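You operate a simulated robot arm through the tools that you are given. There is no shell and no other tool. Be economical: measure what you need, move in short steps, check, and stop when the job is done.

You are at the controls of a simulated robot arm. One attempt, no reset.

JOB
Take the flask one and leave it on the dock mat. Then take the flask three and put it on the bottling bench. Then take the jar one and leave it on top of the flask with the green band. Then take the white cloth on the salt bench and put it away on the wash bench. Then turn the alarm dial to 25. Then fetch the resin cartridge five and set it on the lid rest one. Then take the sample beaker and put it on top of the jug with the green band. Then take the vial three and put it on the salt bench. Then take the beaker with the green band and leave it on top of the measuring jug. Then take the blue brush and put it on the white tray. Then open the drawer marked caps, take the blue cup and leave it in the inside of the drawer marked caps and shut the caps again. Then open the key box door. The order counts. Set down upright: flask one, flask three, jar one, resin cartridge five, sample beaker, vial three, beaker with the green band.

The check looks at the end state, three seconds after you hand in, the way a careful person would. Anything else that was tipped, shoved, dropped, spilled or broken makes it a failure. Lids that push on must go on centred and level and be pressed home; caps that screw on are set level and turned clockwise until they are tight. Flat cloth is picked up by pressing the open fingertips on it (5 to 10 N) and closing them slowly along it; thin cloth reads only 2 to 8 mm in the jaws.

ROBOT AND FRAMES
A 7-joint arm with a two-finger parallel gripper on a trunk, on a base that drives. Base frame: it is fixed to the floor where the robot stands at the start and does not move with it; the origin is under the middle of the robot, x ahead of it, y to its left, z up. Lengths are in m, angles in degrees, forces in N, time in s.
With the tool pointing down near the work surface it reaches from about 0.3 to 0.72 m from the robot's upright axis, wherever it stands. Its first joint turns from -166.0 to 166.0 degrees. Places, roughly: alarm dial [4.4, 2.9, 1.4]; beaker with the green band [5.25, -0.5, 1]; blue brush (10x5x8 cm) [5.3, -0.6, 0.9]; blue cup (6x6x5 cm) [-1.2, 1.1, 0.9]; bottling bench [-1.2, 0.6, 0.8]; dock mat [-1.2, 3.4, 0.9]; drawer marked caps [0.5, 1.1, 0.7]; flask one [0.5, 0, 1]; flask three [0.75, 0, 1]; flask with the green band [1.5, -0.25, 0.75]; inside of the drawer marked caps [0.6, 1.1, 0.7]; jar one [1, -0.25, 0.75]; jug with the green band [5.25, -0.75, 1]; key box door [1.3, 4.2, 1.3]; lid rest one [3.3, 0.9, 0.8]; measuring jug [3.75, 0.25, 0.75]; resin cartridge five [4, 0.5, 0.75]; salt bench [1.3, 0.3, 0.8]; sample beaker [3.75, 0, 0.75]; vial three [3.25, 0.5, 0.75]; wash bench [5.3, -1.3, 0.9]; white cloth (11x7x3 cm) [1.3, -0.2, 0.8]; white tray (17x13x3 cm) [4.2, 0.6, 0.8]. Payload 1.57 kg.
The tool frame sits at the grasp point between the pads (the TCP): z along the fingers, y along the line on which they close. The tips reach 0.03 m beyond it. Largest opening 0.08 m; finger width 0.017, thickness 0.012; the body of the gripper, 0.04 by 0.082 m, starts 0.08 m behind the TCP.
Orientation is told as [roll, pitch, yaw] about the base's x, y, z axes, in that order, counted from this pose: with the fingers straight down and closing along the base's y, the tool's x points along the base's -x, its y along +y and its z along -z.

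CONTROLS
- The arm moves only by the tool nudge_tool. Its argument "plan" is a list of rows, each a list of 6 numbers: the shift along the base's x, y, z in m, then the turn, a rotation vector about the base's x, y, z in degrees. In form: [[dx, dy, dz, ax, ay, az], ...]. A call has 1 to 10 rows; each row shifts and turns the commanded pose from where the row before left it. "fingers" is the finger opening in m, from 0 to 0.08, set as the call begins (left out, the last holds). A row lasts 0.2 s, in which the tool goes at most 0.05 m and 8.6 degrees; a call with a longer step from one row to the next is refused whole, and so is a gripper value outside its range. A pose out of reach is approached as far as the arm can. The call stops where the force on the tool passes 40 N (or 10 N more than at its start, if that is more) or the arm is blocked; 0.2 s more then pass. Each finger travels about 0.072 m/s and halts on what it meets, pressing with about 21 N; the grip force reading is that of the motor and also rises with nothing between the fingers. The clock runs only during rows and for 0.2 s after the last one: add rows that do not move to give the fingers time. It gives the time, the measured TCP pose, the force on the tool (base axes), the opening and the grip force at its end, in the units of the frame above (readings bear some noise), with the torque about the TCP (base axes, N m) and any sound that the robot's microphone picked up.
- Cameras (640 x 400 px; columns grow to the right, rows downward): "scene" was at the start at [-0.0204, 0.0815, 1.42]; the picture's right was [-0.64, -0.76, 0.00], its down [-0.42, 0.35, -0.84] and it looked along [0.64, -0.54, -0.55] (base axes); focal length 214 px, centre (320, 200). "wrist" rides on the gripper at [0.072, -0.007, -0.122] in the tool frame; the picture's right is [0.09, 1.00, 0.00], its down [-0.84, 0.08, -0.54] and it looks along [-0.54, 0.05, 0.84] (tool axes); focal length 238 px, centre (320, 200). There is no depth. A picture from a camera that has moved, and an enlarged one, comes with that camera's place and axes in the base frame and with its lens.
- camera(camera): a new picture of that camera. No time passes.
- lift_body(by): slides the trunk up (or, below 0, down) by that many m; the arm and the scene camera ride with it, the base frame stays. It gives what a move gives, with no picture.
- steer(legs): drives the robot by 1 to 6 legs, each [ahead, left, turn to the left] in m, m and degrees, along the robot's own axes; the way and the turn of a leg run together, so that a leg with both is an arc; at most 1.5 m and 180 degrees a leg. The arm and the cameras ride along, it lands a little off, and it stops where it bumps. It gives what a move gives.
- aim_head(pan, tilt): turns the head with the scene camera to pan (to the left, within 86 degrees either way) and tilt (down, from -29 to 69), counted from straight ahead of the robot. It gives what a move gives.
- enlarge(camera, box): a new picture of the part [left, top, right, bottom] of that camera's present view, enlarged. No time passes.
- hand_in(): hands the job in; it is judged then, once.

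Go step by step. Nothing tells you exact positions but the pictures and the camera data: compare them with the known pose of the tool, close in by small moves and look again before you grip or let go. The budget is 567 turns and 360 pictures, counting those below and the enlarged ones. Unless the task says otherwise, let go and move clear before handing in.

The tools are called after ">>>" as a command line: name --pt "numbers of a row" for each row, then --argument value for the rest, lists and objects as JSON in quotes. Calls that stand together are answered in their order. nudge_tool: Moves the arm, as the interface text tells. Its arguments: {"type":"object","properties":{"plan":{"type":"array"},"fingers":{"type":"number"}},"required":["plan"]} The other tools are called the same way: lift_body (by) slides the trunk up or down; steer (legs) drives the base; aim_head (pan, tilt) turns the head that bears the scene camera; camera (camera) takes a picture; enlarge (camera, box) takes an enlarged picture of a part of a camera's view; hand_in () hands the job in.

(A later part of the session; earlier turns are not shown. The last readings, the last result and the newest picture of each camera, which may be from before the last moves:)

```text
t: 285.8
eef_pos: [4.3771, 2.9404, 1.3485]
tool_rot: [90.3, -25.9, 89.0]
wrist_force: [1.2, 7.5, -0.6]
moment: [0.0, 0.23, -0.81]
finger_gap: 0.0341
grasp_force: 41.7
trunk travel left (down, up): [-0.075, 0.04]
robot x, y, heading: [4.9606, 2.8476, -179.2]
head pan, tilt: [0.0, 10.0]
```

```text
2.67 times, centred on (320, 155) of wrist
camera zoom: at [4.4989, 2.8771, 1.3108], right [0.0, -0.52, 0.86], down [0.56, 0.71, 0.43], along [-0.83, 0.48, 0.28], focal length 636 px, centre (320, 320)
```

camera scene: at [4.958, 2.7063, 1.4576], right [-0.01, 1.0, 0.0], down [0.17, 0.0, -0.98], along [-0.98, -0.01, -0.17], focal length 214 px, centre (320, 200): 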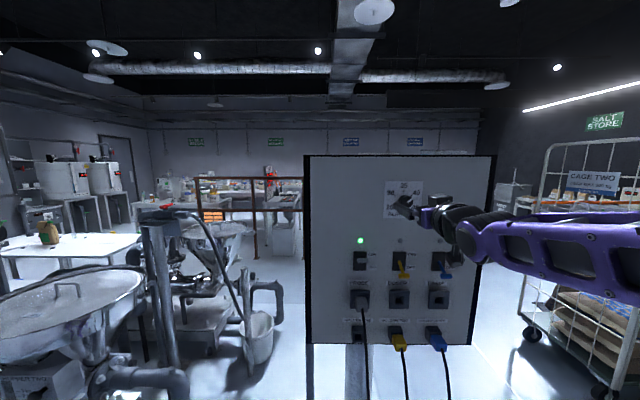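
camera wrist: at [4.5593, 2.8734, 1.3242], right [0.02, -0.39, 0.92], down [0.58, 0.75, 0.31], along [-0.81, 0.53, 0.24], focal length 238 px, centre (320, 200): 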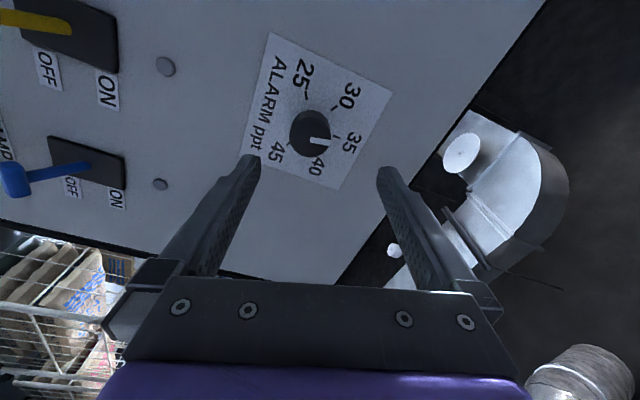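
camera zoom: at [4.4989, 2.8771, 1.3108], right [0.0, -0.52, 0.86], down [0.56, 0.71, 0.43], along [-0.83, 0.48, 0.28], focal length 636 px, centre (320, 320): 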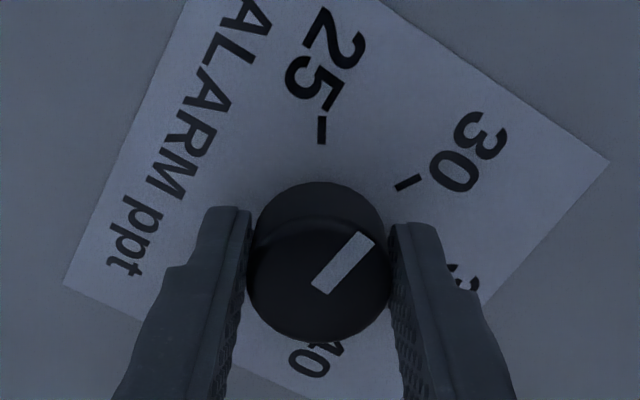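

Pointer past 30. Turning 24° more, then release and measure precisely.

>>> nudge_tool --pt "0 0.0005 0 8 0 0" --pt "0 0 0 8 0 0" --pt "0 0 0 8 0 0"

>>> nudge_tool --pt "0 0 0 0 0 0" --pt "0 0 0 0 0 0" --pt "0 0 0 0 0 0" --fingers 0.08

>>> nudge_tool --pt "0.025 0 0 0 0 0" --pt "0.035 0 0 0 0 0" --pt "0 0 0 0 0 0"

>>> enlarge --camera "wrist" --box '[240, 60, 400, 210]'

>>> enlarge --camera "scene" --box '[370, 170, 440, 230]'

```text
t: 286.6
eef_pos: [4.3765, 2.9423, 1.3488]
tool_rot: [90.8, -49.9, 88.6]
wrist_force: [7.6, 6.1, -12.8]
moment: [-0.04, 0.06, -0.63]
finger_gap: 0.0345
grasp_force: 42.5
trunk travel left (down, up): [-0.075, 0.04]
robot x, y, heading: [4.9568, 2.8491, -179.1]
head pan, tilt: [0.0, 10.0]
```

```text
t: 287.4
eef_pos: [4.3755, 2.9409, 1.3515]
tool_rot: [91.2, -49.8, 88.4]
wrist_force: [-0.1, 0.4, -0.2]
moment: [-0.03, 0.01, 0.0]
finger_gap: 0.08
grasp_force: 0.0
trunk travel left (down, up): [-0.075, 0.04]
robot x, y, heading: [4.9518, 2.8516, -179.2]
head pan, tilt: [0.0, 10.0]
```

```text
t: 288.2
eef_pos: [4.4363, 2.9404, 1.3497]
tool_rot: [91.2, -49.9, 88.3]
wrist_force: [0.5, 0.4, 0.0]
moment: [-0.01, -0.01, -0.02]
finger_gap: 0.08
grasp_force: 0.2
trunk travel left (down, up): [-0.075, 0.04]
robot x, y, heading: [4.9572, 2.847, -179.3]
head pan, tilt: [0.0, 10.0]
```

```text
2.67 times, centred on (320, 135) of wrist
camera zoom: at [4.5576, 2.8975, 1.2895], right [0.0, -0.82, 0.57], down [0.56, 0.47, 0.68], along [-0.83, 0.32, 0.46], focal length 636 px, centre (320, 373)
```

zoom: 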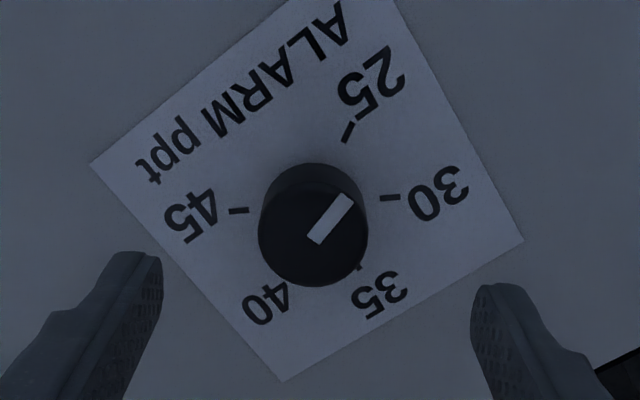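

```text
6.67 times, centred on (405, 200) of scene
camera zoom: at [4.9577, 2.7063, 1.4576], right [-0.01, 1.0, 0.0], down [0.17, 0.0, -0.98], along [-0.98, -0.01, -0.17], focal length 1430 px, centre (-247, 200)
```

zoom: 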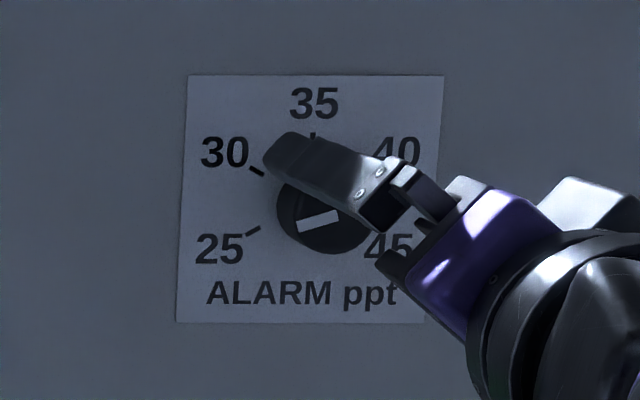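

Pointer at ≈−108.5°; 11.5° more needed. Gripping again and finishing.

>>> nudge_tool --pt "-0.03 0 0 0 0 0" --pt "-0.028 0 -0.0005 0 0 0" --pt "0 0 0 0 0 0"

>>> nudge_tool --pt "0 0 0 0 0 0" --pt "0 0 0 0 0 0" --pt "0 0 0 0 0 0" --pt "0 0 0 0 0 0" --fingers 0.0

>>> nudge_tool --pt "0 0 0 6 0 0" --pt "0 0 0 5.7 0 0" --pt "0 0 0 0 0 0"

>>> nudge_tool --pt "0 0 0 0 0 0" --pt "0 0 0 0 0 0" --pt "0 0 0 0 0 0" --fingers 0.08

>>> nudge_tool --pt "0.025 0 0 0 0 0" --pt "0.035 0 0 0 0 0" --pt "0.03 0 0 0 0 0"

>>> enlarge --camera "wrist" --box '[240, 60, 400, 210]'

>>> enlarge --camera "scene" --box '[370, 170, 440, 230]'

```text
t: 289.0
eef_pos: [4.3768, 2.9398, 1.3499]
tool_rot: [91.2, -49.9, 88.4]
wrist_force: [-0.1, 0.2, 0.8]
moment: [0.0, 0.0, -0.01]
finger_gap: 0.0797
grasp_force: 0.0
trunk travel left (down, up): [-0.075, 0.04]
robot x, y, heading: [4.9573, 2.8491, -179.2]
head pan, tilt: [0.0, 10.0]
```

```text
t: 290.0
eef_pos: [4.3774, 2.942, 1.3501]
tool_rot: [90.9, -49.7, 88.5]
wrist_force: [2.7, 5.4, -10.2]
moment: [0.01, -0.09, -0.65]
finger_gap: 0.0342
grasp_force: 42.0
trunk travel left (down, up): [-0.075, 0.04]
robot x, y, heading: [4.9534, 2.8477, -179.4]
head pan, tilt: [0.0, 10.0]
```

```text
t: 290.8
eef_pos: [4.3772, 2.9415, 1.3496]
tool_rot: [91.6, -61.5, 88.0]
wrist_force: [-1.7, 9.2, -12.2]
moment: [-0.01, -0.47, -0.49]
finger_gap: 0.0342
grasp_force: 42.1
trunk travel left (down, up): [-0.075, 0.04]
robot x, y, heading: [4.9573, 2.8481, -179.2]
head pan, tilt: [0.0, 10.0]
```

```text
t: 291.6
eef_pos: [4.3776, 2.9405, 1.351]
tool_rot: [91.8, -61.4, 87.8]
wrist_force: [-0.3, -0.1, -0.6]
moment: [0.0, -0.02, -0.02]
finger_gap: 0.0801
grasp_force: 0.1
trunk travel left (down, up): [-0.075, 0.04]
robot x, y, heading: [4.9571, 2.8491, -179.2]
head pan, tilt: [0.0, 10.0]
```

```text
t: 292.4
eef_pos: [4.469, 2.9396, 1.3508]
tool_rot: [91.8, -61.5, 87.8]
wrist_force: [0.3, -0.4, 0.0]
moment: [-0.02, 0.01, 0.01]
finger_gap: 0.0802
grasp_force: 0.1
trunk travel left (down, up): [-0.075, 0.04]
robot x, y, heading: [4.9591, 2.8475, -179.3]
head pan, tilt: [0.0, 10.0]
```

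```text
2.67 times, centred on (320, 135) of wrist
camera zoom: at [4.5901, 2.9096, 1.2823], right [0.0, -0.92, 0.39], down [0.56, 0.33, 0.76], along [-0.83, 0.22, 0.51], focal length 636 px, centre (320, 373)
```

zoom: 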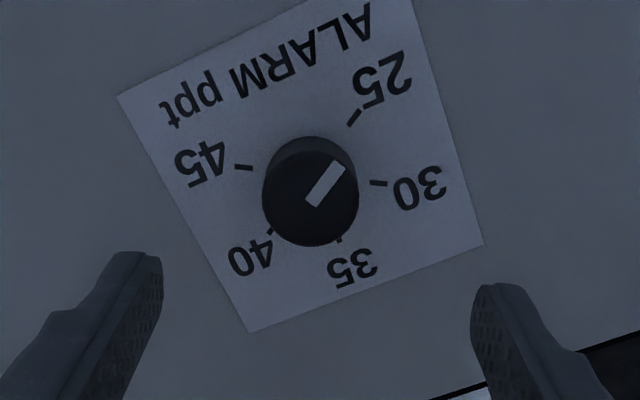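

```text
6.67 times, centred on (405, 200) of scene
camera zoom: at [4.9574, 2.7062, 1.4576], right [-0.01, 1.0, 0.0], down [0.17, 0.0, -0.98], along [-0.98, -0.01, -0.17], focal length 1430 px, centre (-247, 200)
```

zoom: 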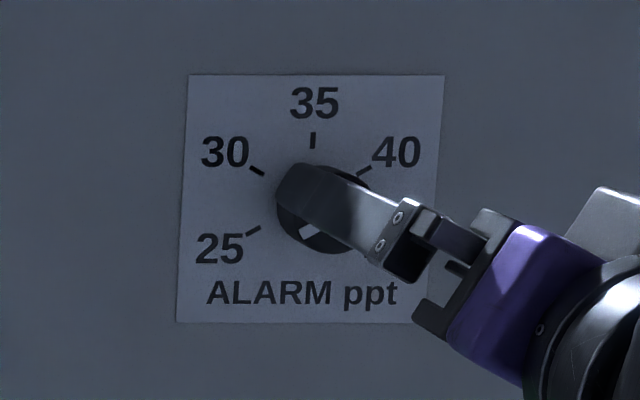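

Looks right; moving the gripper aside for an unobstructed check.

>>> nudge_tool --pt "0.04 0 0 0 0 0" --pt "0.03 0.03 0 0 0 0" --pt "0 0.04 0 0 0 0" --pt "0 0.03 0 0 0 0" --pt "0 0 0 0 0 0"

>>> enlarge --camera "scene" --box '[380, 175, 430, 220]'

```text
t: 293.6
eef_pos: [4.5386, 3.0402, 1.3504]
tool_rot: [92.0, -61.5, 87.8]
wrist_force: [-0.3, -0.2, 0.4]
moment: [0.01, 0.0, 0.03]
finger_gap: 0.0799
grasp_force: 0.1
trunk travel left (down, up): [-0.075, 0.04]
robot x, y, heading: [4.9562, 2.8455, -179.4]
head pan, tilt: [0.0, 10.0]
```

```text
8.89 times, centred on (405, 198) of scene
camera zoom: at [4.9575, 2.7064, 1.4576], right [-0.01, 1.0, 0.0], down [0.17, 0.0, -0.98], along [-0.98, -0.01, -0.17], focal length 1906 px, centre (-436, 222)
```

zoom: 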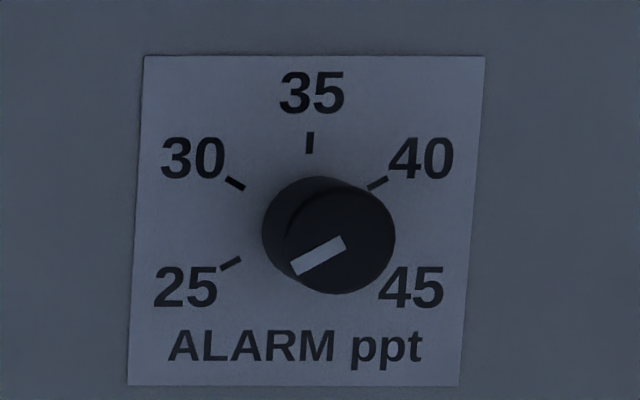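

The dial points at 25. Now restoring the tool to point down and moving on to resin cartridge five.

>>> nudge_tool --pt "0.02 -0.04 0 7 0 0" --pt "0.02 -0.04 0 7 0 0" --pt "0.02 -0.02 0 7 0 0" --pt "0 0 0 7 0 0" --pt "0 0 -0.01 0 -8.4 0" --pt "0 0 -0.01 0 -8.4 0" --pt "0 0 -0.01 0 -8.4 0" --pt "0 0 -0.01 0 -8.4 0" --pt "0 0 -0.01 0 -8.4 0" --pt "0 0 -0.01 0 -8.4 0"

>>> nudge_tool --pt "0 0 -0.01 0 -8.4 0" --pt "0 0 -0.01 0 -8.4 0" --pt "0 0 -0.01 0 -8.4 0" --pt "0 0 -0.01 0 -8.4 0" --pt "0 0 0 0 -6 0" --pt "0 0 0 0 0 0"

```text
t: 295.8
eef_pos: [4.5979, 2.9397, 1.2899]
tool_rot: [0.5, -40.5, 179.4]
wrist_force: [0.3, 0.1, -0.4]
moment: [-0.02, 0.01, 0.01]
finger_gap: 0.0798
grasp_force: 0.1
trunk travel left (down, up): [-0.075, 0.04]
robot x, y, heading: [4.9572, 2.8492, -179.4]
head pan, tilt: [0.0, 10.0]
```

```text
t: 296.6
eef_pos: [4.6495, 2.9555, 1.3124]
tool_rot: [3.9, -28.2, 177.3]
wrist_force: [-0.7, -0.8, -0.6]
moment: [0.03, -0.01, -0.02]
finger_gap: 0.0801
grasp_force: 0.1
trunk travel left (down, up): [-0.075, 0.04]
robot x, y, heading: [4.9598, 2.8449, -179.1]
head pan, tilt: [0.0, 10.0]
stopped in row 3: the arm was blocked; the commanded pose is now the measured one
```

The arm is cramped near the body. Backing the base away, then extending and finishing the pitch.

>>> steer --legs '[[-0.2, 0, 0]]'

>>> nudge_tool --pt "-0.03 0 0 0 0 0" --pt "-0.03 0 0 0 0 0" --pt "-0.03 0 0 0 0 0" --pt "-0.03 0 -0.01 0 0 0" --pt "0 0 -0.02 0 -8 0" --pt "0 0 -0.02 0 -8 0" --pt "0 0 -0.02 0 -8 0" --pt "0 0 -0.02 0 -4 0" --pt "0 0 0 0 0 0"

```text
t: 298.2
eef_pos: [4.8515, 2.9599, 1.3125]
tool_rot: [3.8, -28.4, 177.0]
wrist_force: [0.1, -0.4, -0.6]
moment: [-0.01, -0.01, 0.01]
finger_gap: 0.0802
grasp_force: 0.1
trunk travel left (down, up): [-0.075, 0.04]
robot x, y, heading: [5.159, 2.8492, -179.4]
head pan, tilt: [0.0, 10.0]
```

```text
t: 298.9
eef_pos: [4.8382, 2.9682, 1.3672]
tool_rot: [7.5, -38.7, 175.1]
wrist_force: [0.1, 0.7, 0.9]
moment: [-0.04, -0.02, 0.0]
finger_gap: 0.0801
grasp_force: 0.0
trunk travel left (down, up): [-0.075, 0.04]
robot x, y, heading: [5.1603, 2.8511, -179.7]
head pan, tilt: [0.0, 10.0]
stopped in row 3: the arm was blocked; the commanded pose is now the measured one
```

>>> camera --camera "scene"

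>>> camera --camera "wrist"

```text
222 pictures are left
camera scene: at [5.1593, 2.7136, 1.4606], right [0.05, 1.0, 0.0], down [0.14, -0.01, -0.99], along [-0.99, 0.05, -0.14], focal length 214 px, centre (320, 200)
```

scene: 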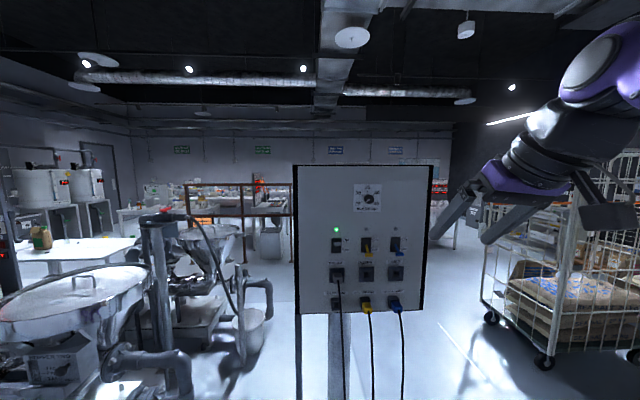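

```text
221 pictures are left
camera wrist: at [4.973, 2.9789, 1.4155], right [0.06, -1.0, 0.04], down [-0.31, 0.02, 0.95], along [-0.95, -0.07, -0.31], focal length 238 px, centre (320, 200)
```

wrist: 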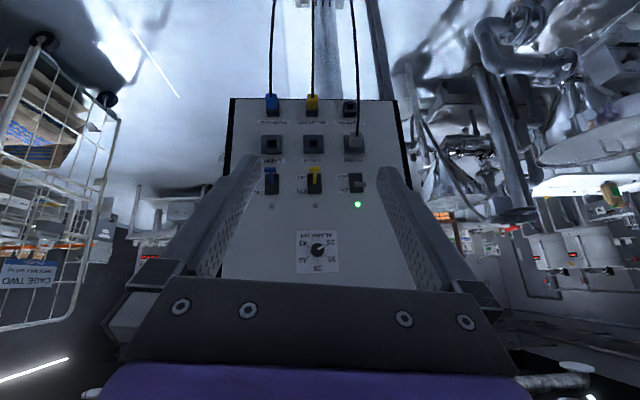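

The arm is pressing against the head. I'll swing the head away left and move the tool outwards.

>>> aim_head --pan 60 --tilt 10

>>> nudge_tool --pt "-0.02 0.02 0 0 0 0" --pt "-0.03 0.02 0 0 0 0" --pt "-0.03 0.02 0 0 0 0" --pt "-0.03 0.0 0 0 0 0" --pt "-0.03 0 0 0 0 0" --pt "0 0 0 0 0 0"

>>> camera --camera "scene"

```text
t: 300.2
eef_pos: [4.8387, 2.9689, 1.3679]
tool_rot: [7.3, -38.4, 174.9]
wrist_force: [0.0, 0.5, 0.1]
moment: [0.0, -0.01, 0.03]
finger_gap: 0.0799
grasp_force: 0.1
trunk travel left (down, up): [-0.075, 0.04]
robot x, y, heading: [5.1596, 2.8509, -179.5]
head pan, tilt: [60.0, 10.0]
```

```text
t: 301.6
eef_pos: [4.6956, 3.0286, 1.3661]
tool_rot: [7.0, -38.3, 175.2]
wrist_force: [-0.1, 0.6, 0.1]
moment: [0.03, -0.02, -0.01]
finger_gap: 0.0798
grasp_force: 0.1
trunk travel left (down, up): [-0.075, 0.04]
robot x, y, heading: [5.1613, 2.8482, -179.7]
head pan, tilt: [60.0, 10.0]
```

```text
220 pictures are left
camera scene: at [5.2054, 2.6279, 1.4576], right [-0.87, 0.49, 0.0], down [0.09, 0.15, -0.98], along [-0.49, -0.86, -0.17], focal length 214 px, centre (320, 200)
```

scene: 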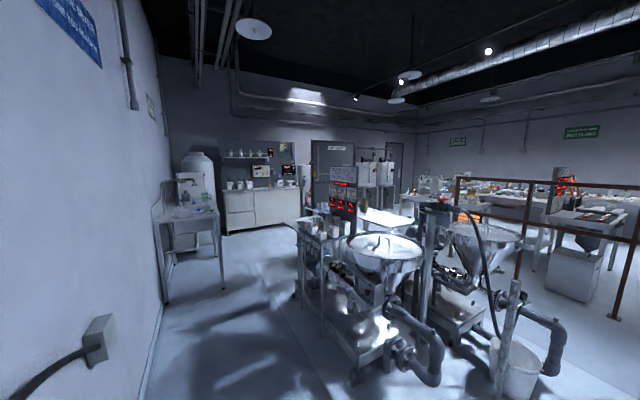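

Freed. Finishing the pitch to straight down here.

>>> nudge_tool --pt "0 0 -0.02 0 -8 0" --pt "0 0 -0.02 0 -8 0" --pt "0 0 -0.02 0 -8 0" --pt "0 0 -0.02 0 -8 0" --pt "0 0 -0.02 0 -6.3 0" --pt "0 0 -0.02 0 0 0" --pt "0 0 -0.02 0 0 0" --pt "0 0 0 0 0 0"

```text
t: 303.4
eef_pos: [4.6957, 3.0281, 1.2264]
tool_rot: [4.2, -0.1, 176.2]
wrist_force: [-0.2, 1.1, -0.6]
moment: [0.03, -0.01, -0.01]
finger_gap: 0.0802
grasp_force: 0.0
trunk travel left (down, up): [-0.075, 0.04]
robot x, y, heading: [5.16, 2.8513, -179.8]
head pan, tilt: [60.0, 10.0]
```

Leveling the tool, then driving back down the aisle to the small table (robot facing −y, table on its right).

>>> nudge_tool --pt "0 -0.04 0 4.2 0 0" --pt "0 -0.04 0 0 0 3.8" --pt "0 -0.04 0 0 0 0" --pt "0 0 0 0 0 0"

>>> aim_head --pan -20 --tilt 35

>>> steer --legs '[[0, 0, 90], [1.2, -0.3, 0], [0.9, -0.1, 0]]'

>>> camera --camera "scene"

```text
t: 304.4
eef_pos: [4.6966, 2.9066, 1.2266]
tool_rot: [-0.2, -0.5, -179.9]
wrist_force: [0.5, -0.4, -0.1]
moment: [0.03, 0.06, -0.02]
finger_gap: 0.0801
grasp_force: 0.0
trunk travel left (down, up): [-0.075, 0.04]
robot x, y, heading: [5.158, 2.8493, -179.6]
head pan, tilt: [60.0, 10.0]
```

```text
t: 305.9
eef_pos: [4.6965, 2.9065, 1.2264]
tool_rot: [-0.1, -0.4, -180.0]
wrist_force: [-0.7, 0.6, 0.6]
moment: [0.02, 0.0, 0.04]
finger_gap: 0.0801
grasp_force: 0.0
trunk travel left (down, up): [-0.075, 0.04]
robot x, y, heading: [5.1599, 2.8488, -179.5]
head pan, tilt: [-20.0, 35.0]
```

```text
t: 320.4
eef_pos: [4.6516, 0.2968, 1.2278]
tool_rot: [-0.1, -0.5, -90.8]
wrist_force: [0.0, -0.4, -0.2]
moment: [0.03, 0.02, -0.02]
finger_gap: 0.0802
grasp_force: 0.1
trunk travel left (down, up): [-0.075, 0.04]
robot x, y, heading: [4.7176, 0.7616, -90.5]
head pan, tilt: [-20.0, 35.0]
```

```text
219 pictures are left
camera scene: at [4.8279, 0.7648, 1.4175], right [-0.94, 0.35, 0.0], down [0.2, 0.54, -0.82], along [-0.29, -0.77, -0.57], focal length 214 px, centre (320, 200)
```

scene: 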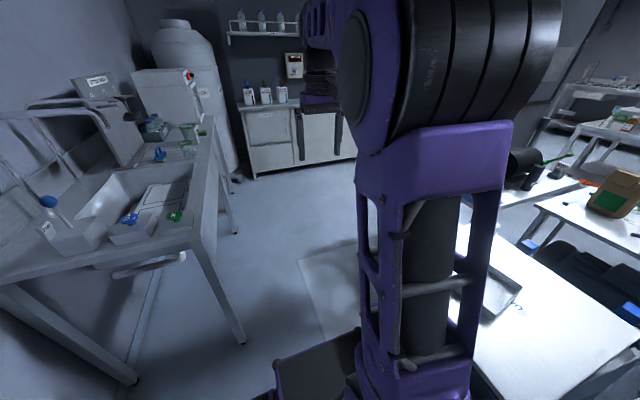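

Swinging the arm to the robot's right, over the small table.

>>> nudge_tool --pt "-0.04 0 0 0 0 -8" --pt "-0.04 0 0 0 0 -8" --pt "-0.04 0 0 0 0 -8" --pt "-0.04 0.01 0 0 0 -8" --pt "-0.04 0.02 0 0 0 -8" --pt "-0.035 0.03 0 0 0 -8" --pt "-0.035 0.03 0 0 0 -8" --pt "-0.035 0.03 0 0 0 -8" --pt "-0.035 0.03 0 0 0 -8" --pt "-0.03 0.02 0 0 0 -8"

>>> camera --camera "wrist"

>>> aim_head --pan -80 --tilt 35

>>> camera --camera "scene"

```text
t: 322.6
eef_pos: [4.2814, 0.4681, 1.2264]
tool_rot: [0.0, -0.3, -170.9]
wrist_force: [1.1, -0.4, -0.6]
moment: [0.02, 0.01, 0.02]
finger_gap: 0.0802
grasp_force: 0.0
trunk travel left (down, up): [-0.075, 0.04]
robot x, y, heading: [4.7165, 0.7615, -90.2]
head pan, tilt: [-20.0, 35.0]
```

```text
218 pictures are left
camera wrist: at [4.3535, 0.486, 1.3478], right [0.25, -0.97, 0.0], down [-0.81, -0.21, 0.55], along [-0.53, -0.13, -0.84], focal length 238 px, centre (320, 200)
```

wrist: 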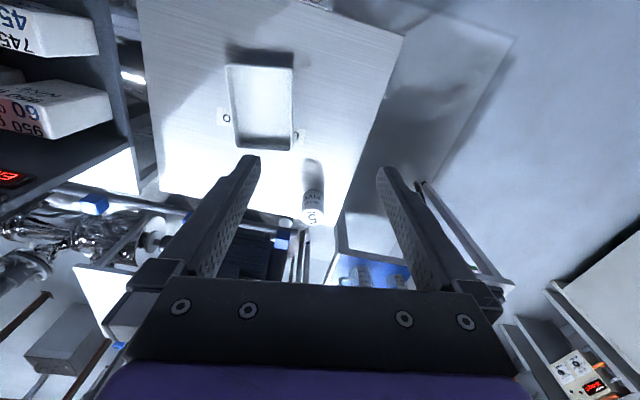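

```text
t: 323.9
eef_pos: [4.2822, 0.4689, 1.227]
tool_rot: [-0.2, -0.4, -170.7]
wrist_force: [0.1, -0.7, -0.3]
moment: [0.03, 0.02, 0.01]
finger_gap: 0.0801
grasp_force: 0.0
trunk travel left (down, up): [-0.075, 0.04]
robot x, y, heading: [4.7168, 0.7602, -90.5]
head pan, tilt: [-80.0, 35.0]
```

```text
217 pictures are left
camera scene: at [4.7718, 0.8326, 1.4175], right [-0.17, 0.99, 0.0], down [0.57, 0.1, -0.82], along [-0.81, -0.14, -0.57], focal length 214 px, centre (320, 200)
```

scene: 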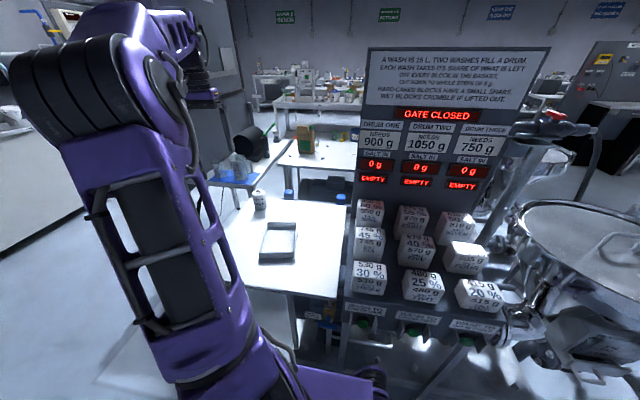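

>>> enlarge --camera "wrist" --box '[220, 60, 400, 240]'

>>> enlarge --camera "scene" --box '[190, 130, 340, 280]'

```text
2.22 times, centred on (310, 150) of wrist
camera zoom: at [4.3539, 0.4859, 1.3479], right [0.25, -0.97, 0.0], down [-0.81, -0.21, 0.55], along [-0.53, -0.14, -0.84], focal length 530 px, centre (342, 311)
```

zoom: 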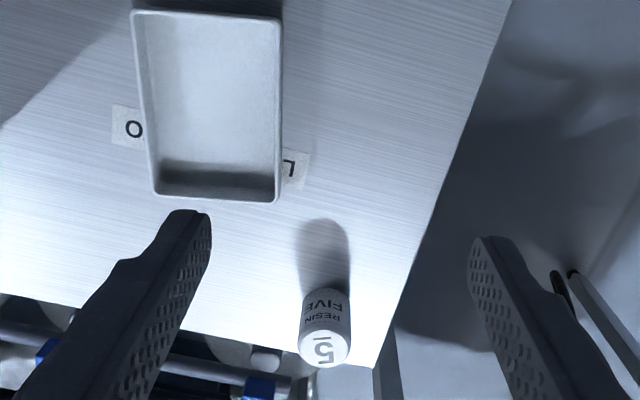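

```text
2.67 times, centred on (265, 205) of scene
camera zoom: at [4.7718, 0.8326, 1.4175], right [-0.17, 0.99, 0.0], down [0.57, 0.1, -0.82], along [-0.81, -0.14, -0.57], focal length 572 px, centre (467, 187)
```

zoom: 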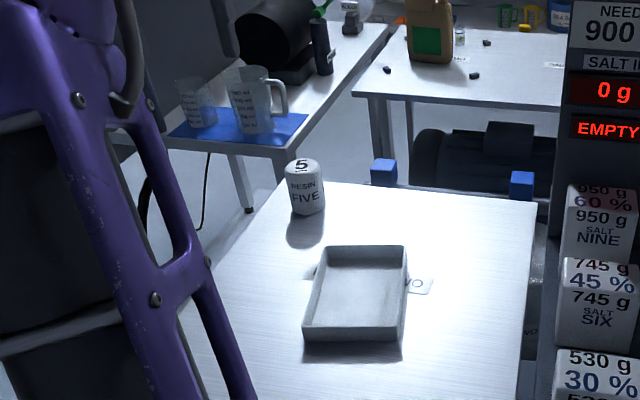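

Cartridge five: top centre (4.015,0.415,0.891). I'll drive 0.32 m further so it's within reach, then move the tool above it.

>>> steer --legs '[[0.33, -0.03, 0]]'

>>> nudge_tool --pt "-0.01 0.045 0 0 0 0" --pt "-0.01 0.045 0 0 0 -3" --pt "-0.02 0.045 0 0 0 -6" --pt "-0.025 0.04 0 0 0 0" --pt "-0.035 0.03 0 0 0 0" --pt "-0.04 0 0 0 0 0" --pt "-0.02 0 0 0 0 0" --pt "0 0 0 0 0 0"

>>> camera --camera "wrist"

>>> camera --camera "scene"

```text
t: 326.2
eef_pos: [4.2705, 0.1311, 1.227]
tool_rot: [0.0, -0.4, -171.2]
wrist_force: [0.2, 0.8, -0.8]
moment: [-0.02, 0.01, -0.01]
finger_gap: 0.08
grasp_force: 0.0
trunk travel left (down, up): [-0.075, 0.04]
robot x, y, heading: [4.7074, 0.4187, -90.7]
head pan, tilt: [-80.0, 35.0]
```

```text
t: 328.0
eef_pos: [4.1212, 0.3354, 1.2273]
tool_rot: [0.0, -0.4, 179.8]
wrist_force: [1.1, 0.5, 0.0]
moment: [0.0, 0.01, -0.02]
finger_gap: 0.0798
grasp_force: 0.1
out of reach, approached as far as the arm can: row 7
trunk travel left (down, up): [-0.075, 0.04]
robot x, y, heading: [4.7057, 0.4204, -91.3]
head pan, tilt: [-80.0, 35.0]
```

```text
214 pictures are left
camera wrist: at [4.1946, 0.3413, 1.3484], right [0.09, -1.0, 0.0], down [-0.83, -0.07, 0.55], along [-0.55, -0.05, -0.84], focal length 238 px, centre (320, 200)
```

wrist: 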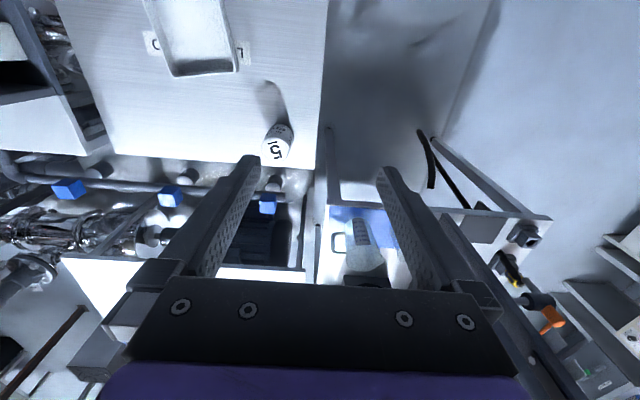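

```text
213 pictures are left
camera scene: at [4.7635, 0.4906, 1.4174], right [-0.16, 0.99, 0.0], down [0.57, 0.09, -0.82], along [-0.81, -0.13, -0.57], focal length 214 px, centre (320, 200)
```

scene: 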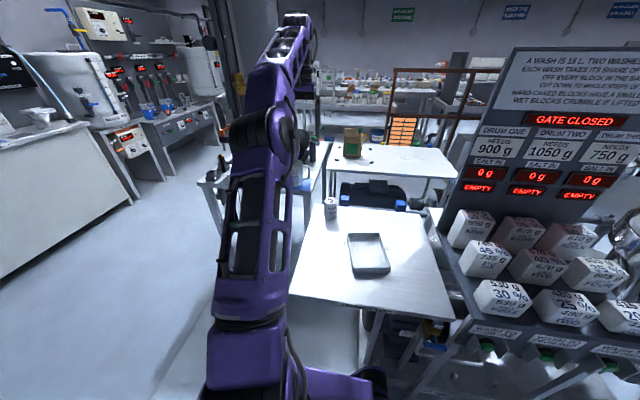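

Consistent: (4.014,0.41). At lower height I can reach farther; descending while extending.

>>> nudge_tool --pt "0 0.025 -0.04 0 0 0" --pt "0 0.025 -0.04 0 0 0" --pt "0 0.025 -0.04 0 0 0" --pt "-0.02 0 -0.04 0 0 0" --pt "-0.03 0 -0.03 0 0 0" --pt "-0.03 0 -0.02 0 0 0" --pt "-0.02 0 0 0 0 0" --pt "0 0 0 0 0 0"

>>> camera --camera "wrist"

>>> enlarge --camera "scene" --box '[270, 130, 420, 280]'

```text
t: 329.8
eef_pos: [4.0219, 0.4094, 1.0166]
tool_rot: [-0.1, -0.4, 179.8]
wrist_force: [0.0, -0.3, -1.3]
moment: [0.01, -0.03, 0.0]
finger_gap: 0.0798
grasp_force: 0.2
trunk travel left (down, up): [-0.075, 0.04]
robot x, y, heading: [4.7069, 0.42, -91.0]
head pan, tilt: [-80.0, 35.0]
```

```text
212 pictures are left
camera wrist: at [4.0964, 0.4154, 1.1378], right [0.09, -1.0, 0.0], down [-0.83, -0.07, 0.55], along [-0.55, -0.05, -0.84], focal length 238 px, centre (320, 200)
```

wrist: 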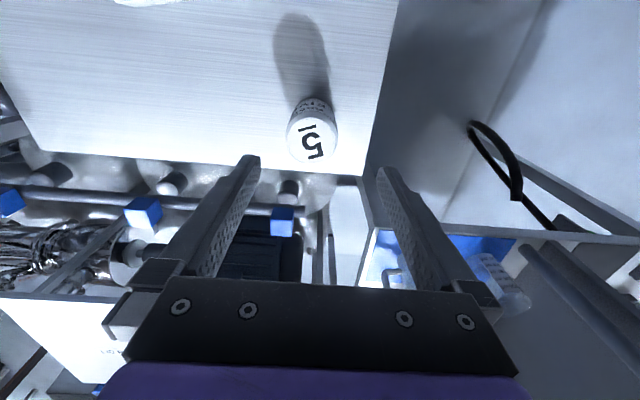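

```text
2.67 times, centred on (345, 205) of scene
camera zoom: at [4.7631, 0.4907, 1.4175], right [-0.16, 0.99, 0.0], down [0.57, 0.09, -0.82], along [-0.81, -0.13, -0.57], focal length 572 px, centre (253, 187)
```

zoom: 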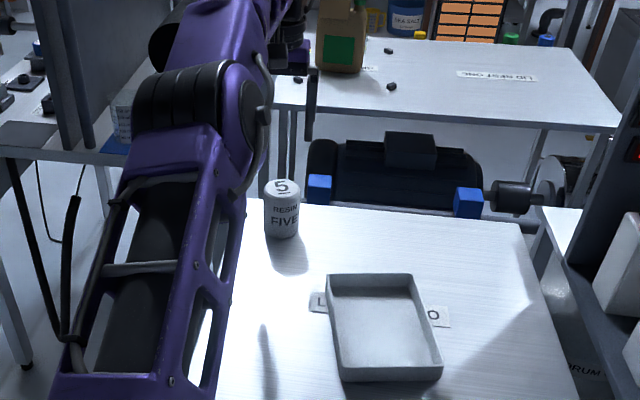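

Cartridge at (4.009,0.416), Ø≈55 mm, table ≈0.807. Adjusting and descending over it.

>>> nudge_tool --pt "-0.006 0.006 -0.04 0 0 0" --pt "-0.006 0 -0.04 0 0 0" --pt "0 0 0 0 0 0"

>>> camera --camera "wrist"

```text
t: 330.6
eef_pos: [4.0103, 0.4159, 0.9368]
tool_rot: [-0.1, -0.4, 179.9]
wrist_force: [0.2, -0.4, -1.0]
moment: [-0.01, 0.0, 0.01]
finger_gap: 0.0799
grasp_force: 0.0
trunk travel left (down, up): [-0.075, 0.04]
robot x, y, heading: [4.7065, 0.4194, -90.9]
head pan, tilt: [-80.0, 35.0]
```

```text
210 pictures are left
camera wrist: at [4.0831, 0.4221, 1.057], right [0.09, -1.0, 0.0], down [-0.83, -0.07, 0.55], along [-0.55, -0.05, -0.84], focal length 238 px, centre (320, 200)
```

wrist: 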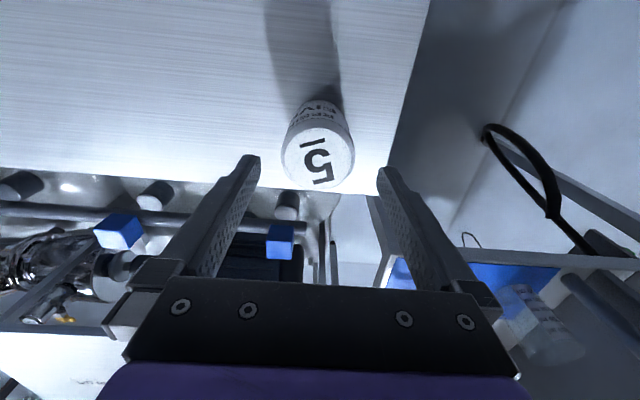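

>>> nudge_tool --pt "0 0 -0.03 0 0 0" --pt "0 0 -0.03 0 0 0" --pt "0 0 -0.018 0 0 0" --pt "0 0 0 0 0 0"

>>> nudge_tool --pt "0 0 0 0 0 0" --pt "0 0 0 0 0 0" --pt "0 0 0 0 0 0" --pt "0 0 0 0 0 0" --fingers 0.0

>>> camera --camera "wrist"

```text
t: 331.6
eef_pos: [4.0083, 0.4175, 0.8584]
tool_rot: [0.0, -0.4, 179.8]
wrist_force: [0.7, -0.2, 1.3]
moment: [-0.02, -0.01, 0.01]
finger_gap: 0.0797
grasp_force: 0.1
trunk travel left (down, up): [-0.075, 0.04]
robot x, y, heading: [4.7072, 0.4178, -90.8]
head pan, tilt: [-80.0, 35.0]
```

```text
t: 332.6
eef_pos: [4.0093, 0.4168, 0.8574]
tool_rot: [-0.1, -0.5, 179.8]
wrist_force: [-0.1, -0.8, -0.4]
moment: [-0.1, 0.0, -0.01]
finger_gap: 0.0598
grasp_force: 20.7
trunk travel left (down, up): [-0.075, 0.04]
robot x, y, heading: [4.7083, 0.4183, -91.1]
head pan, tilt: [-80.0, 35.0]
```

```text
209 pictures are left
camera wrist: at [4.0827, 0.4236, 0.9788], right [0.09, -1.0, 0.0], down [-0.83, -0.08, 0.55], along [-0.55, -0.05, -0.84], focal length 238 px, centre (320, 200)
```

wrist: 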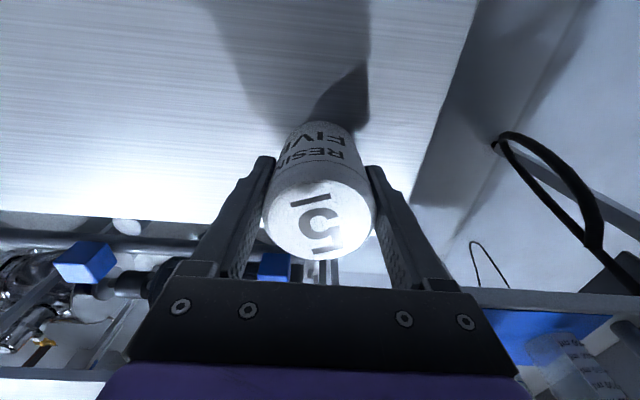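

Gripped at 60 mm. Lifting and bringing it back in front of the robot. The table beyond carries the label "LID REST ONE" at (3.29,0.90).

>>> nudge_tool --pt "0 0 0.02 0 0 0" --pt "0 0 0.04 0 0 0" --pt "0.01 0 0.045 0 0 0" --pt "0.02 0 0.045 0 0 0" --pt "0.03 0 0.035 0 0 0" --pt "0.04 -0.01 0.02 0 0 0" --pt "0.04 -0.02 0 0 0 0" --pt "0.03 -0.03 0 0 0 0" --pt "0.03 -0.035 0 0 0 8" --pt "0.03 -0.035 0 0 0 8"

>>> nudge_tool --pt "0.03 -0.035 0 0 0 8" --pt "0.03 -0.035 0 0 0 8" --pt "0.035 -0.035 0 0 0 8" --pt "0.035 -0.03 0 0 0 8" --pt "0.04 -0.02 0 0 0 8" --pt "0.04 -0.02 0 0 0 8" --pt "0.04 -0.01 0 0 0 8" --pt "0.04 -0.01 0 0 0 8" --pt "0.03 0 0 0 0 8" --pt "0.02 0 0 0 0 2"

>>> camera --camera "wrist"

>>> aim_head --pan 0 --tilt 30

>>> camera --camera "scene"

```text
t: 334.8
eef_pos: [4.2375, 0.2872, 1.0632]
tool_rot: [-0.1, -0.3, -164.1]
wrist_force: [-0.7, 0.4, -2.7]
moment: [-0.02, -0.03, 0.03]
finger_gap: 0.0595
grasp_force: 20.8
trunk travel left (down, up): [-0.075, 0.04]
robot x, y, heading: [4.707, 0.4164, -90.8]
head pan, tilt: [-80.0, 35.0]
```

```text
t: 337.0
eef_pos: [4.579, 0.0908, 1.0632]
tool_rot: [-0.2, -0.4, -90.1]
wrist_force: [-0.5, 0.5, -2.8]
moment: [-0.01, 0.01, 0.01]
finger_gap: 0.0595
grasp_force: 21.3
trunk travel left (down, up): [-0.075, 0.04]
robot x, y, heading: [4.7072, 0.4145, -91.2]
head pan, tilt: [-80.0, 35.0]
```

```text
208 pictures are left
camera wrist: at [4.5743, 0.164, 1.1839], right [1.0, 0.09, 0.0], down [0.08, -0.83, 0.55], along [0.05, -0.55, -0.84], focal length 238 px, centre (320, 200)
```

wrist: 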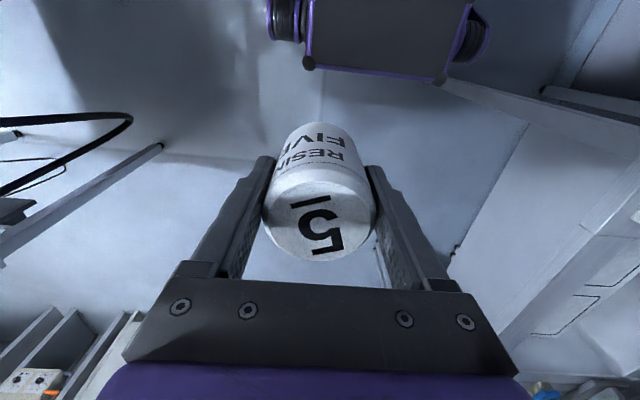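

```text
t: 338.5
eef_pos: [4.5794, 0.0901, 1.0608]
tool_rot: [0.0, -0.1, -90.1]
wrist_force: [-0.5, -0.6, -3.4]
moment: [0.03, 0.0, 0.01]
finger_gap: 0.0592
grasp_force: 20.8
trunk travel left (down, up): [-0.075, 0.04]
robot x, y, heading: [4.7041, 0.42, -90.8]
head pan, tilt: [0.0, 30.0]
```

```text
207 pictures are left
camera scene: at [4.8301, 0.4163, 1.4254], right [-0.97, 0.22, 0.0], down [0.11, 0.49, -0.87], along [-0.19, -0.84, -0.5], focal length 214 px, centre (320, 200)
```

scene: 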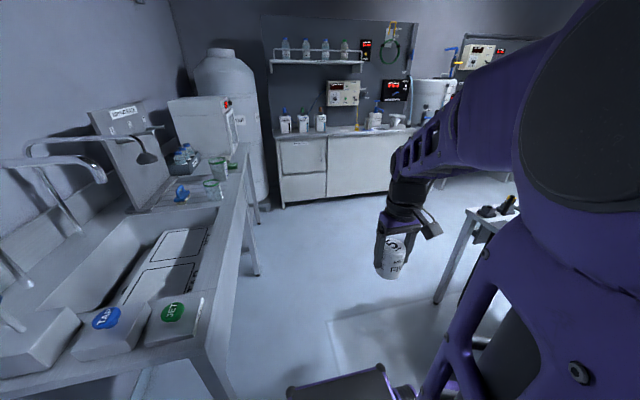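

Moving the tool a bit further forward, then driving back out along the corridor and west.

>>> nudge_tool --pt "0 -0.03 0.01 0 0 0" --pt "0 -0.04 0.01 0 0 0" --pt "0 -0.04 0.01 0 0 0" --pt "0 -0.03 0.01 0 0 0" --pt "0 0 0 0 0 0"

>>> steer --legs '[[0.4, -0.09, 1], [1.2, 0, 0], [0, 0, -90]]'

>>> camera --camera "scene"

```text
t: 339.7
eef_pos: [4.579, -0.0502, 1.1046]
tool_rot: [-0.1, -0.4, -90.1]
wrist_force: [0.4, -0.2, -3.4]
moment: [0.0, 0.03, -0.01]
finger_gap: 0.0597
grasp_force: 20.6
trunk travel left (down, up): [-0.075, 0.04]
robot x, y, heading: [4.7058, 0.4211, -90.9]
head pan, tilt: [0.0, 30.0]
```

```text
t: 340.6
eef_pos: [4.5758, -0.0597, 1.1059]
tool_rot: [-0.1, -0.4, -90.5]
wrist_force: [-0.5, -0.3, -2.0]
moment: [0.01, 0.02, 0.03]
finger_gap: 0.0595
grasp_force: 20.5
trunk travel left (down, up): [-0.075, 0.04]
robot x, y, heading: [4.706, 0.4082, -91.3]
head pan, tilt: [0.0, 30.0]
stopped in leg 1: the robot was blocked; the commanded pose is now the measured one
```

```text
206 pictures are left
camera scene: at [4.8477, 0.4012, 1.4253], right [-1.0, 0.02, 0.0], down [0.01, 0.5, -0.87], along [-0.02, -0.87, -0.5], focal length 214 px, centre (320, 200)
```

scene: 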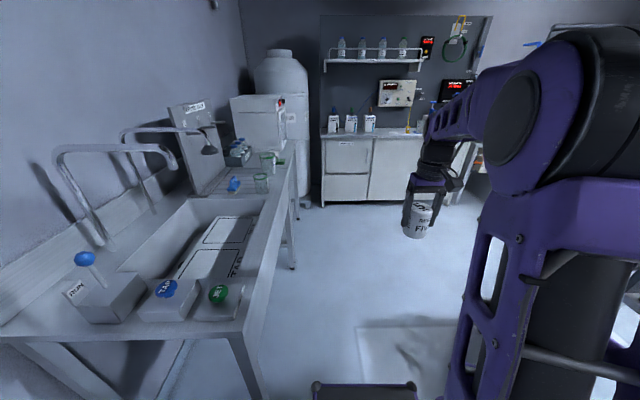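

The right side touches the small table. I'll ease left slightly and go straight first.

>>> steer --legs '[[0.02, 0.015, 1], [0.45, 0, 0], [0.5, -0.1, 0], [0.62, 0, 0], [0, 0, -90]]'

>>> camera --camera "scene"

```text
t: 353.3
eef_pos: [4.1585, -1.0554, 1.1052]
tool_rot: [-0.2, -0.5, -179.3]
wrist_force: [-0.2, 0.2, -3.1]
moment: [-0.01, -0.03, 0.02]
finger_gap: 0.0597
grasp_force: 20.6
trunk travel left (down, up): [-0.075, 0.04]
robot x, y, heading: [4.6247, -1.1772, 180.1]
head pan, tilt: [0.0, 30.0]
```

```text
205 pictures are left
camera scene: at [4.6281, -1.3169, 1.4252], right [0.0, 1.0, 0.0], down [0.5, 0.0, -0.87], along [-0.87, 0.0, -0.5], focal length 214 px, centre (320, 200)
```

scene: 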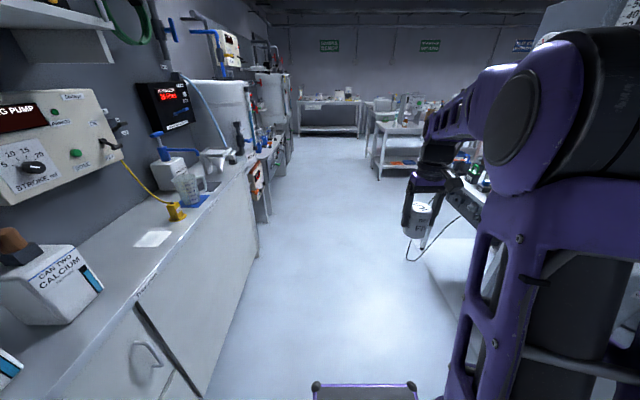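

Aisle is clear; driving west to x≈2.5 and turning to look north at the lid-rest table.

>>> steer --legs '[[1.4, 0, 0], [0.75, 0, 0], [0, 0, -90]]'

>>> aim_head --pan 0 --tilt 22

>>> camera --camera "scene"

```text
t: 367.8
eef_pos: [2.5824, -0.6812, 1.1048]
tool_rot: [-0.1, -0.4, 91.3]
wrist_force: [0.0, 0.4, -2.7]
moment: [-0.04, 0.04, 0.0]
finger_gap: 0.0599
grasp_force: 21.1
trunk travel left (down, up): [-0.075, 0.04]
robot x, y, heading: [2.4694, -1.1495, 90.3]
head pan, tilt: [0.0, 30.0]
```

```text
t: 368.5
eef_pos: [2.5828, -0.6805, 1.1054]
tool_rot: [-0.2, -0.3, 91.3]
wrist_force: [0.3, 0.0, -2.7]
moment: [0.0, 0.0, 0.0]
finger_gap: 0.0595
grasp_force: 20.4
trunk travel left (down, up): [-0.075, 0.04]
robot x, y, heading: [2.4688, -1.1479, 91.0]
head pan, tilt: [0.0, 22.0]
```

```text
204 pictures are left
camera scene: at [2.3285, -1.1506, 1.438], right [1.0, 0.01, 0.0], down [0.0, -0.38, -0.93], along [-0.01, 0.93, -0.38], focal length 214 px, centre (320, 200)
```

scene: 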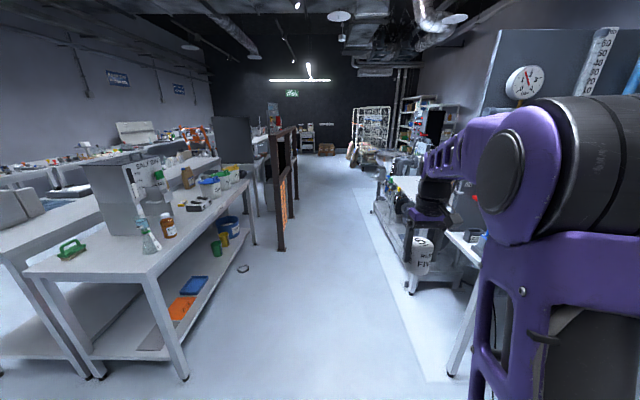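

Clear aisle north. The lid-rest table is on the right. Driving up to y≈0.9 and facing it.

>>> steer --legs '[[1.4, 0, 0], [0.62, 0.05, 0], [0, 0, -90]]'

>>> aim_head --pan 0 --tilt 35

>>> camera --camera "scene"

>>> camera --camera "wrist"

```text
t: 382.5
eef_pos: [2.8717, 0.7566, 1.1056]
tool_rot: [-0.1, -0.4, 1.7]
wrist_force: [1.1, 0.8, -2.5]
moment: [0.01, 0.03, 0.01]
finger_gap: 0.0594
grasp_force: 21.0
trunk travel left (down, up): [-0.075, 0.04]
robot x, y, heading: [2.3996, 0.8656, 1.3]
head pan, tilt: [0.0, 22.0]
```

```text
t: 383.2
eef_pos: [2.8721, 0.7562, 1.1044]
tool_rot: [-0.2, -0.4, 1.7]
wrist_force: [1.0, 0.5, -2.3]
moment: [0.02, 0.02, 0.01]
finger_gap: 0.0592
grasp_force: 21.1
trunk travel left (down, up): [-0.075, 0.04]
robot x, y, heading: [2.3996, 0.8664, 1.0]
head pan, tilt: [0.0, 35.0]
```

```text
203 pictures are left
camera scene: at [2.3976, 1.0068, 1.4175], right [0.02, -1.0, 0.0], down [-0.57, -0.01, -0.82], along [0.82, 0.02, -0.57], focal length 214 px, centre (320, 200)
```

scene: 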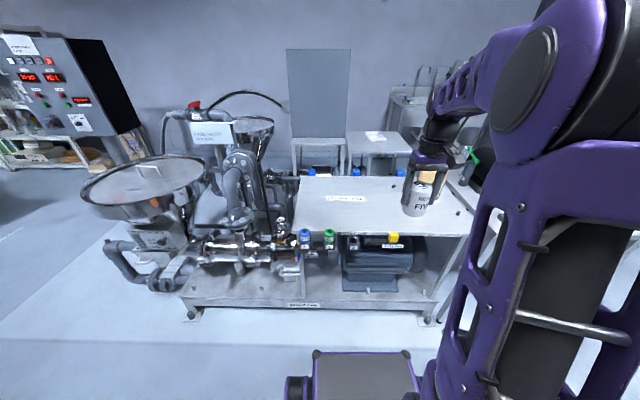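

```text
202 pictures are left
camera wrist: at [2.8008, 0.7475, 1.2262], right [-0.12, 0.99, 0.0], down [0.83, 0.1, 0.55], along [0.54, 0.07, -0.84], focal length 238 px, centre (320, 200)
```

wrist: 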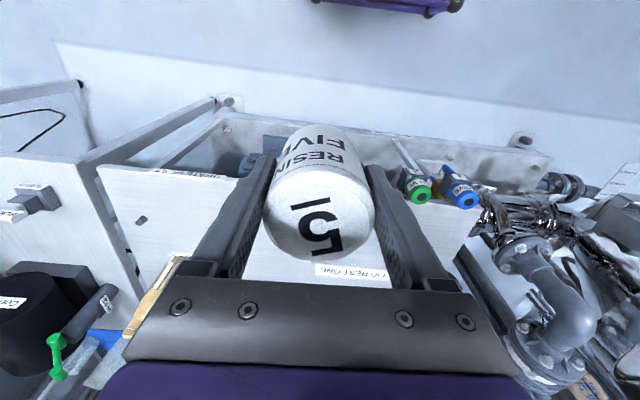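

>>> enlarge --camera "scene" --box '[280, 120, 500, 300]'

```text
2.22 times, centred on (390, 210) of scene
camera zoom: at [2.3976, 1.0068, 1.4175], right [0.02, -1.0, 0.0], down [-0.57, -0.01, -0.82], along [0.82, 0.02, -0.57], focal length 477 px, centre (164, 178)
```

zoom: 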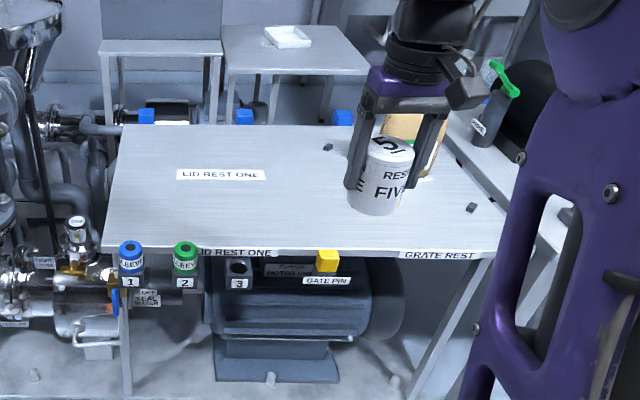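

"LID REST ONE" is marked on the left part of this table (label at (3.30,0.90)). Driving closer and moving the cartridge over it.

>>> steer --legs '[[0.23, 0, 0]]'

>>> nudge_tool --pt "0.02 0.03 0 0 0 0" --pt "0.03 0.035 0 0 0 0" --pt "0.035 0.035 0 0 0 0" --pt "0.03 0.035 0 0 0 0" --pt "0.03 0.025 0 0 0 0" --pt "0 0 -0.03 0 0 0" --pt "0 0 -0.03 0 0 0" --pt "0 0 0 0 0 0"

>>> camera --camera "scene"

>>> camera --camera "wrist"

```text
t: 384.9
eef_pos: [3.0999, 0.7633, 1.1052]
tool_rot: [0.0, -0.4, 2.0]
wrist_force: [0.4, -0.1, -2.7]
moment: [0.02, 0.02, -0.01]
finger_gap: 0.0594
grasp_force: 20.5
trunk travel left (down, up): [-0.075, 0.04]
robot x, y, heading: [2.6274, 0.8727, 1.3]
head pan, tilt: [0.0, 35.0]
```

```text
t: 386.8
eef_pos: [3.2447, 0.9257, 1.0425]
tool_rot: [-0.1, -0.4, 2.1]
wrist_force: [-0.7, -0.7, -3.1]
moment: [0.01, -0.04, 0.02]
finger_gap: 0.0595
grasp_force: 21.0
trunk travel left (down, up): [-0.075, 0.04]
robot x, y, heading: [2.6283, 0.8706, 1.2]
head pan, tilt: [0.0, 35.0]
```

```text
200 pictures are left
camera scene: at [2.624, 1.012, 1.4175], right [0.03, -1.0, 0.0], down [-0.57, -0.01, -0.82], along [0.82, 0.02, -0.57], focal length 214 px, centre (320, 200)
```

scene: 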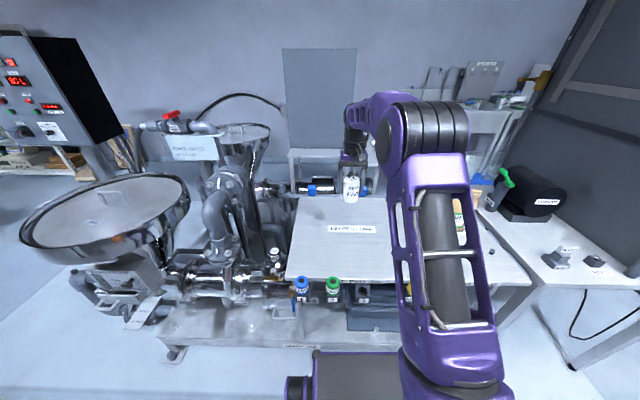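

```text
199 pictures are left
camera wrist: at [3.1736, 0.9153, 1.1643], right [-0.13, 0.99, 0.0], down [0.83, 0.11, 0.55], along [0.54, 0.07, -0.84], focal length 238 px, centre (320, 200)
```

wrist: 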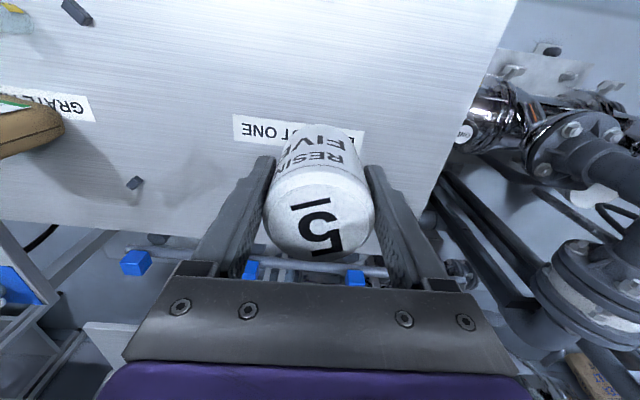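

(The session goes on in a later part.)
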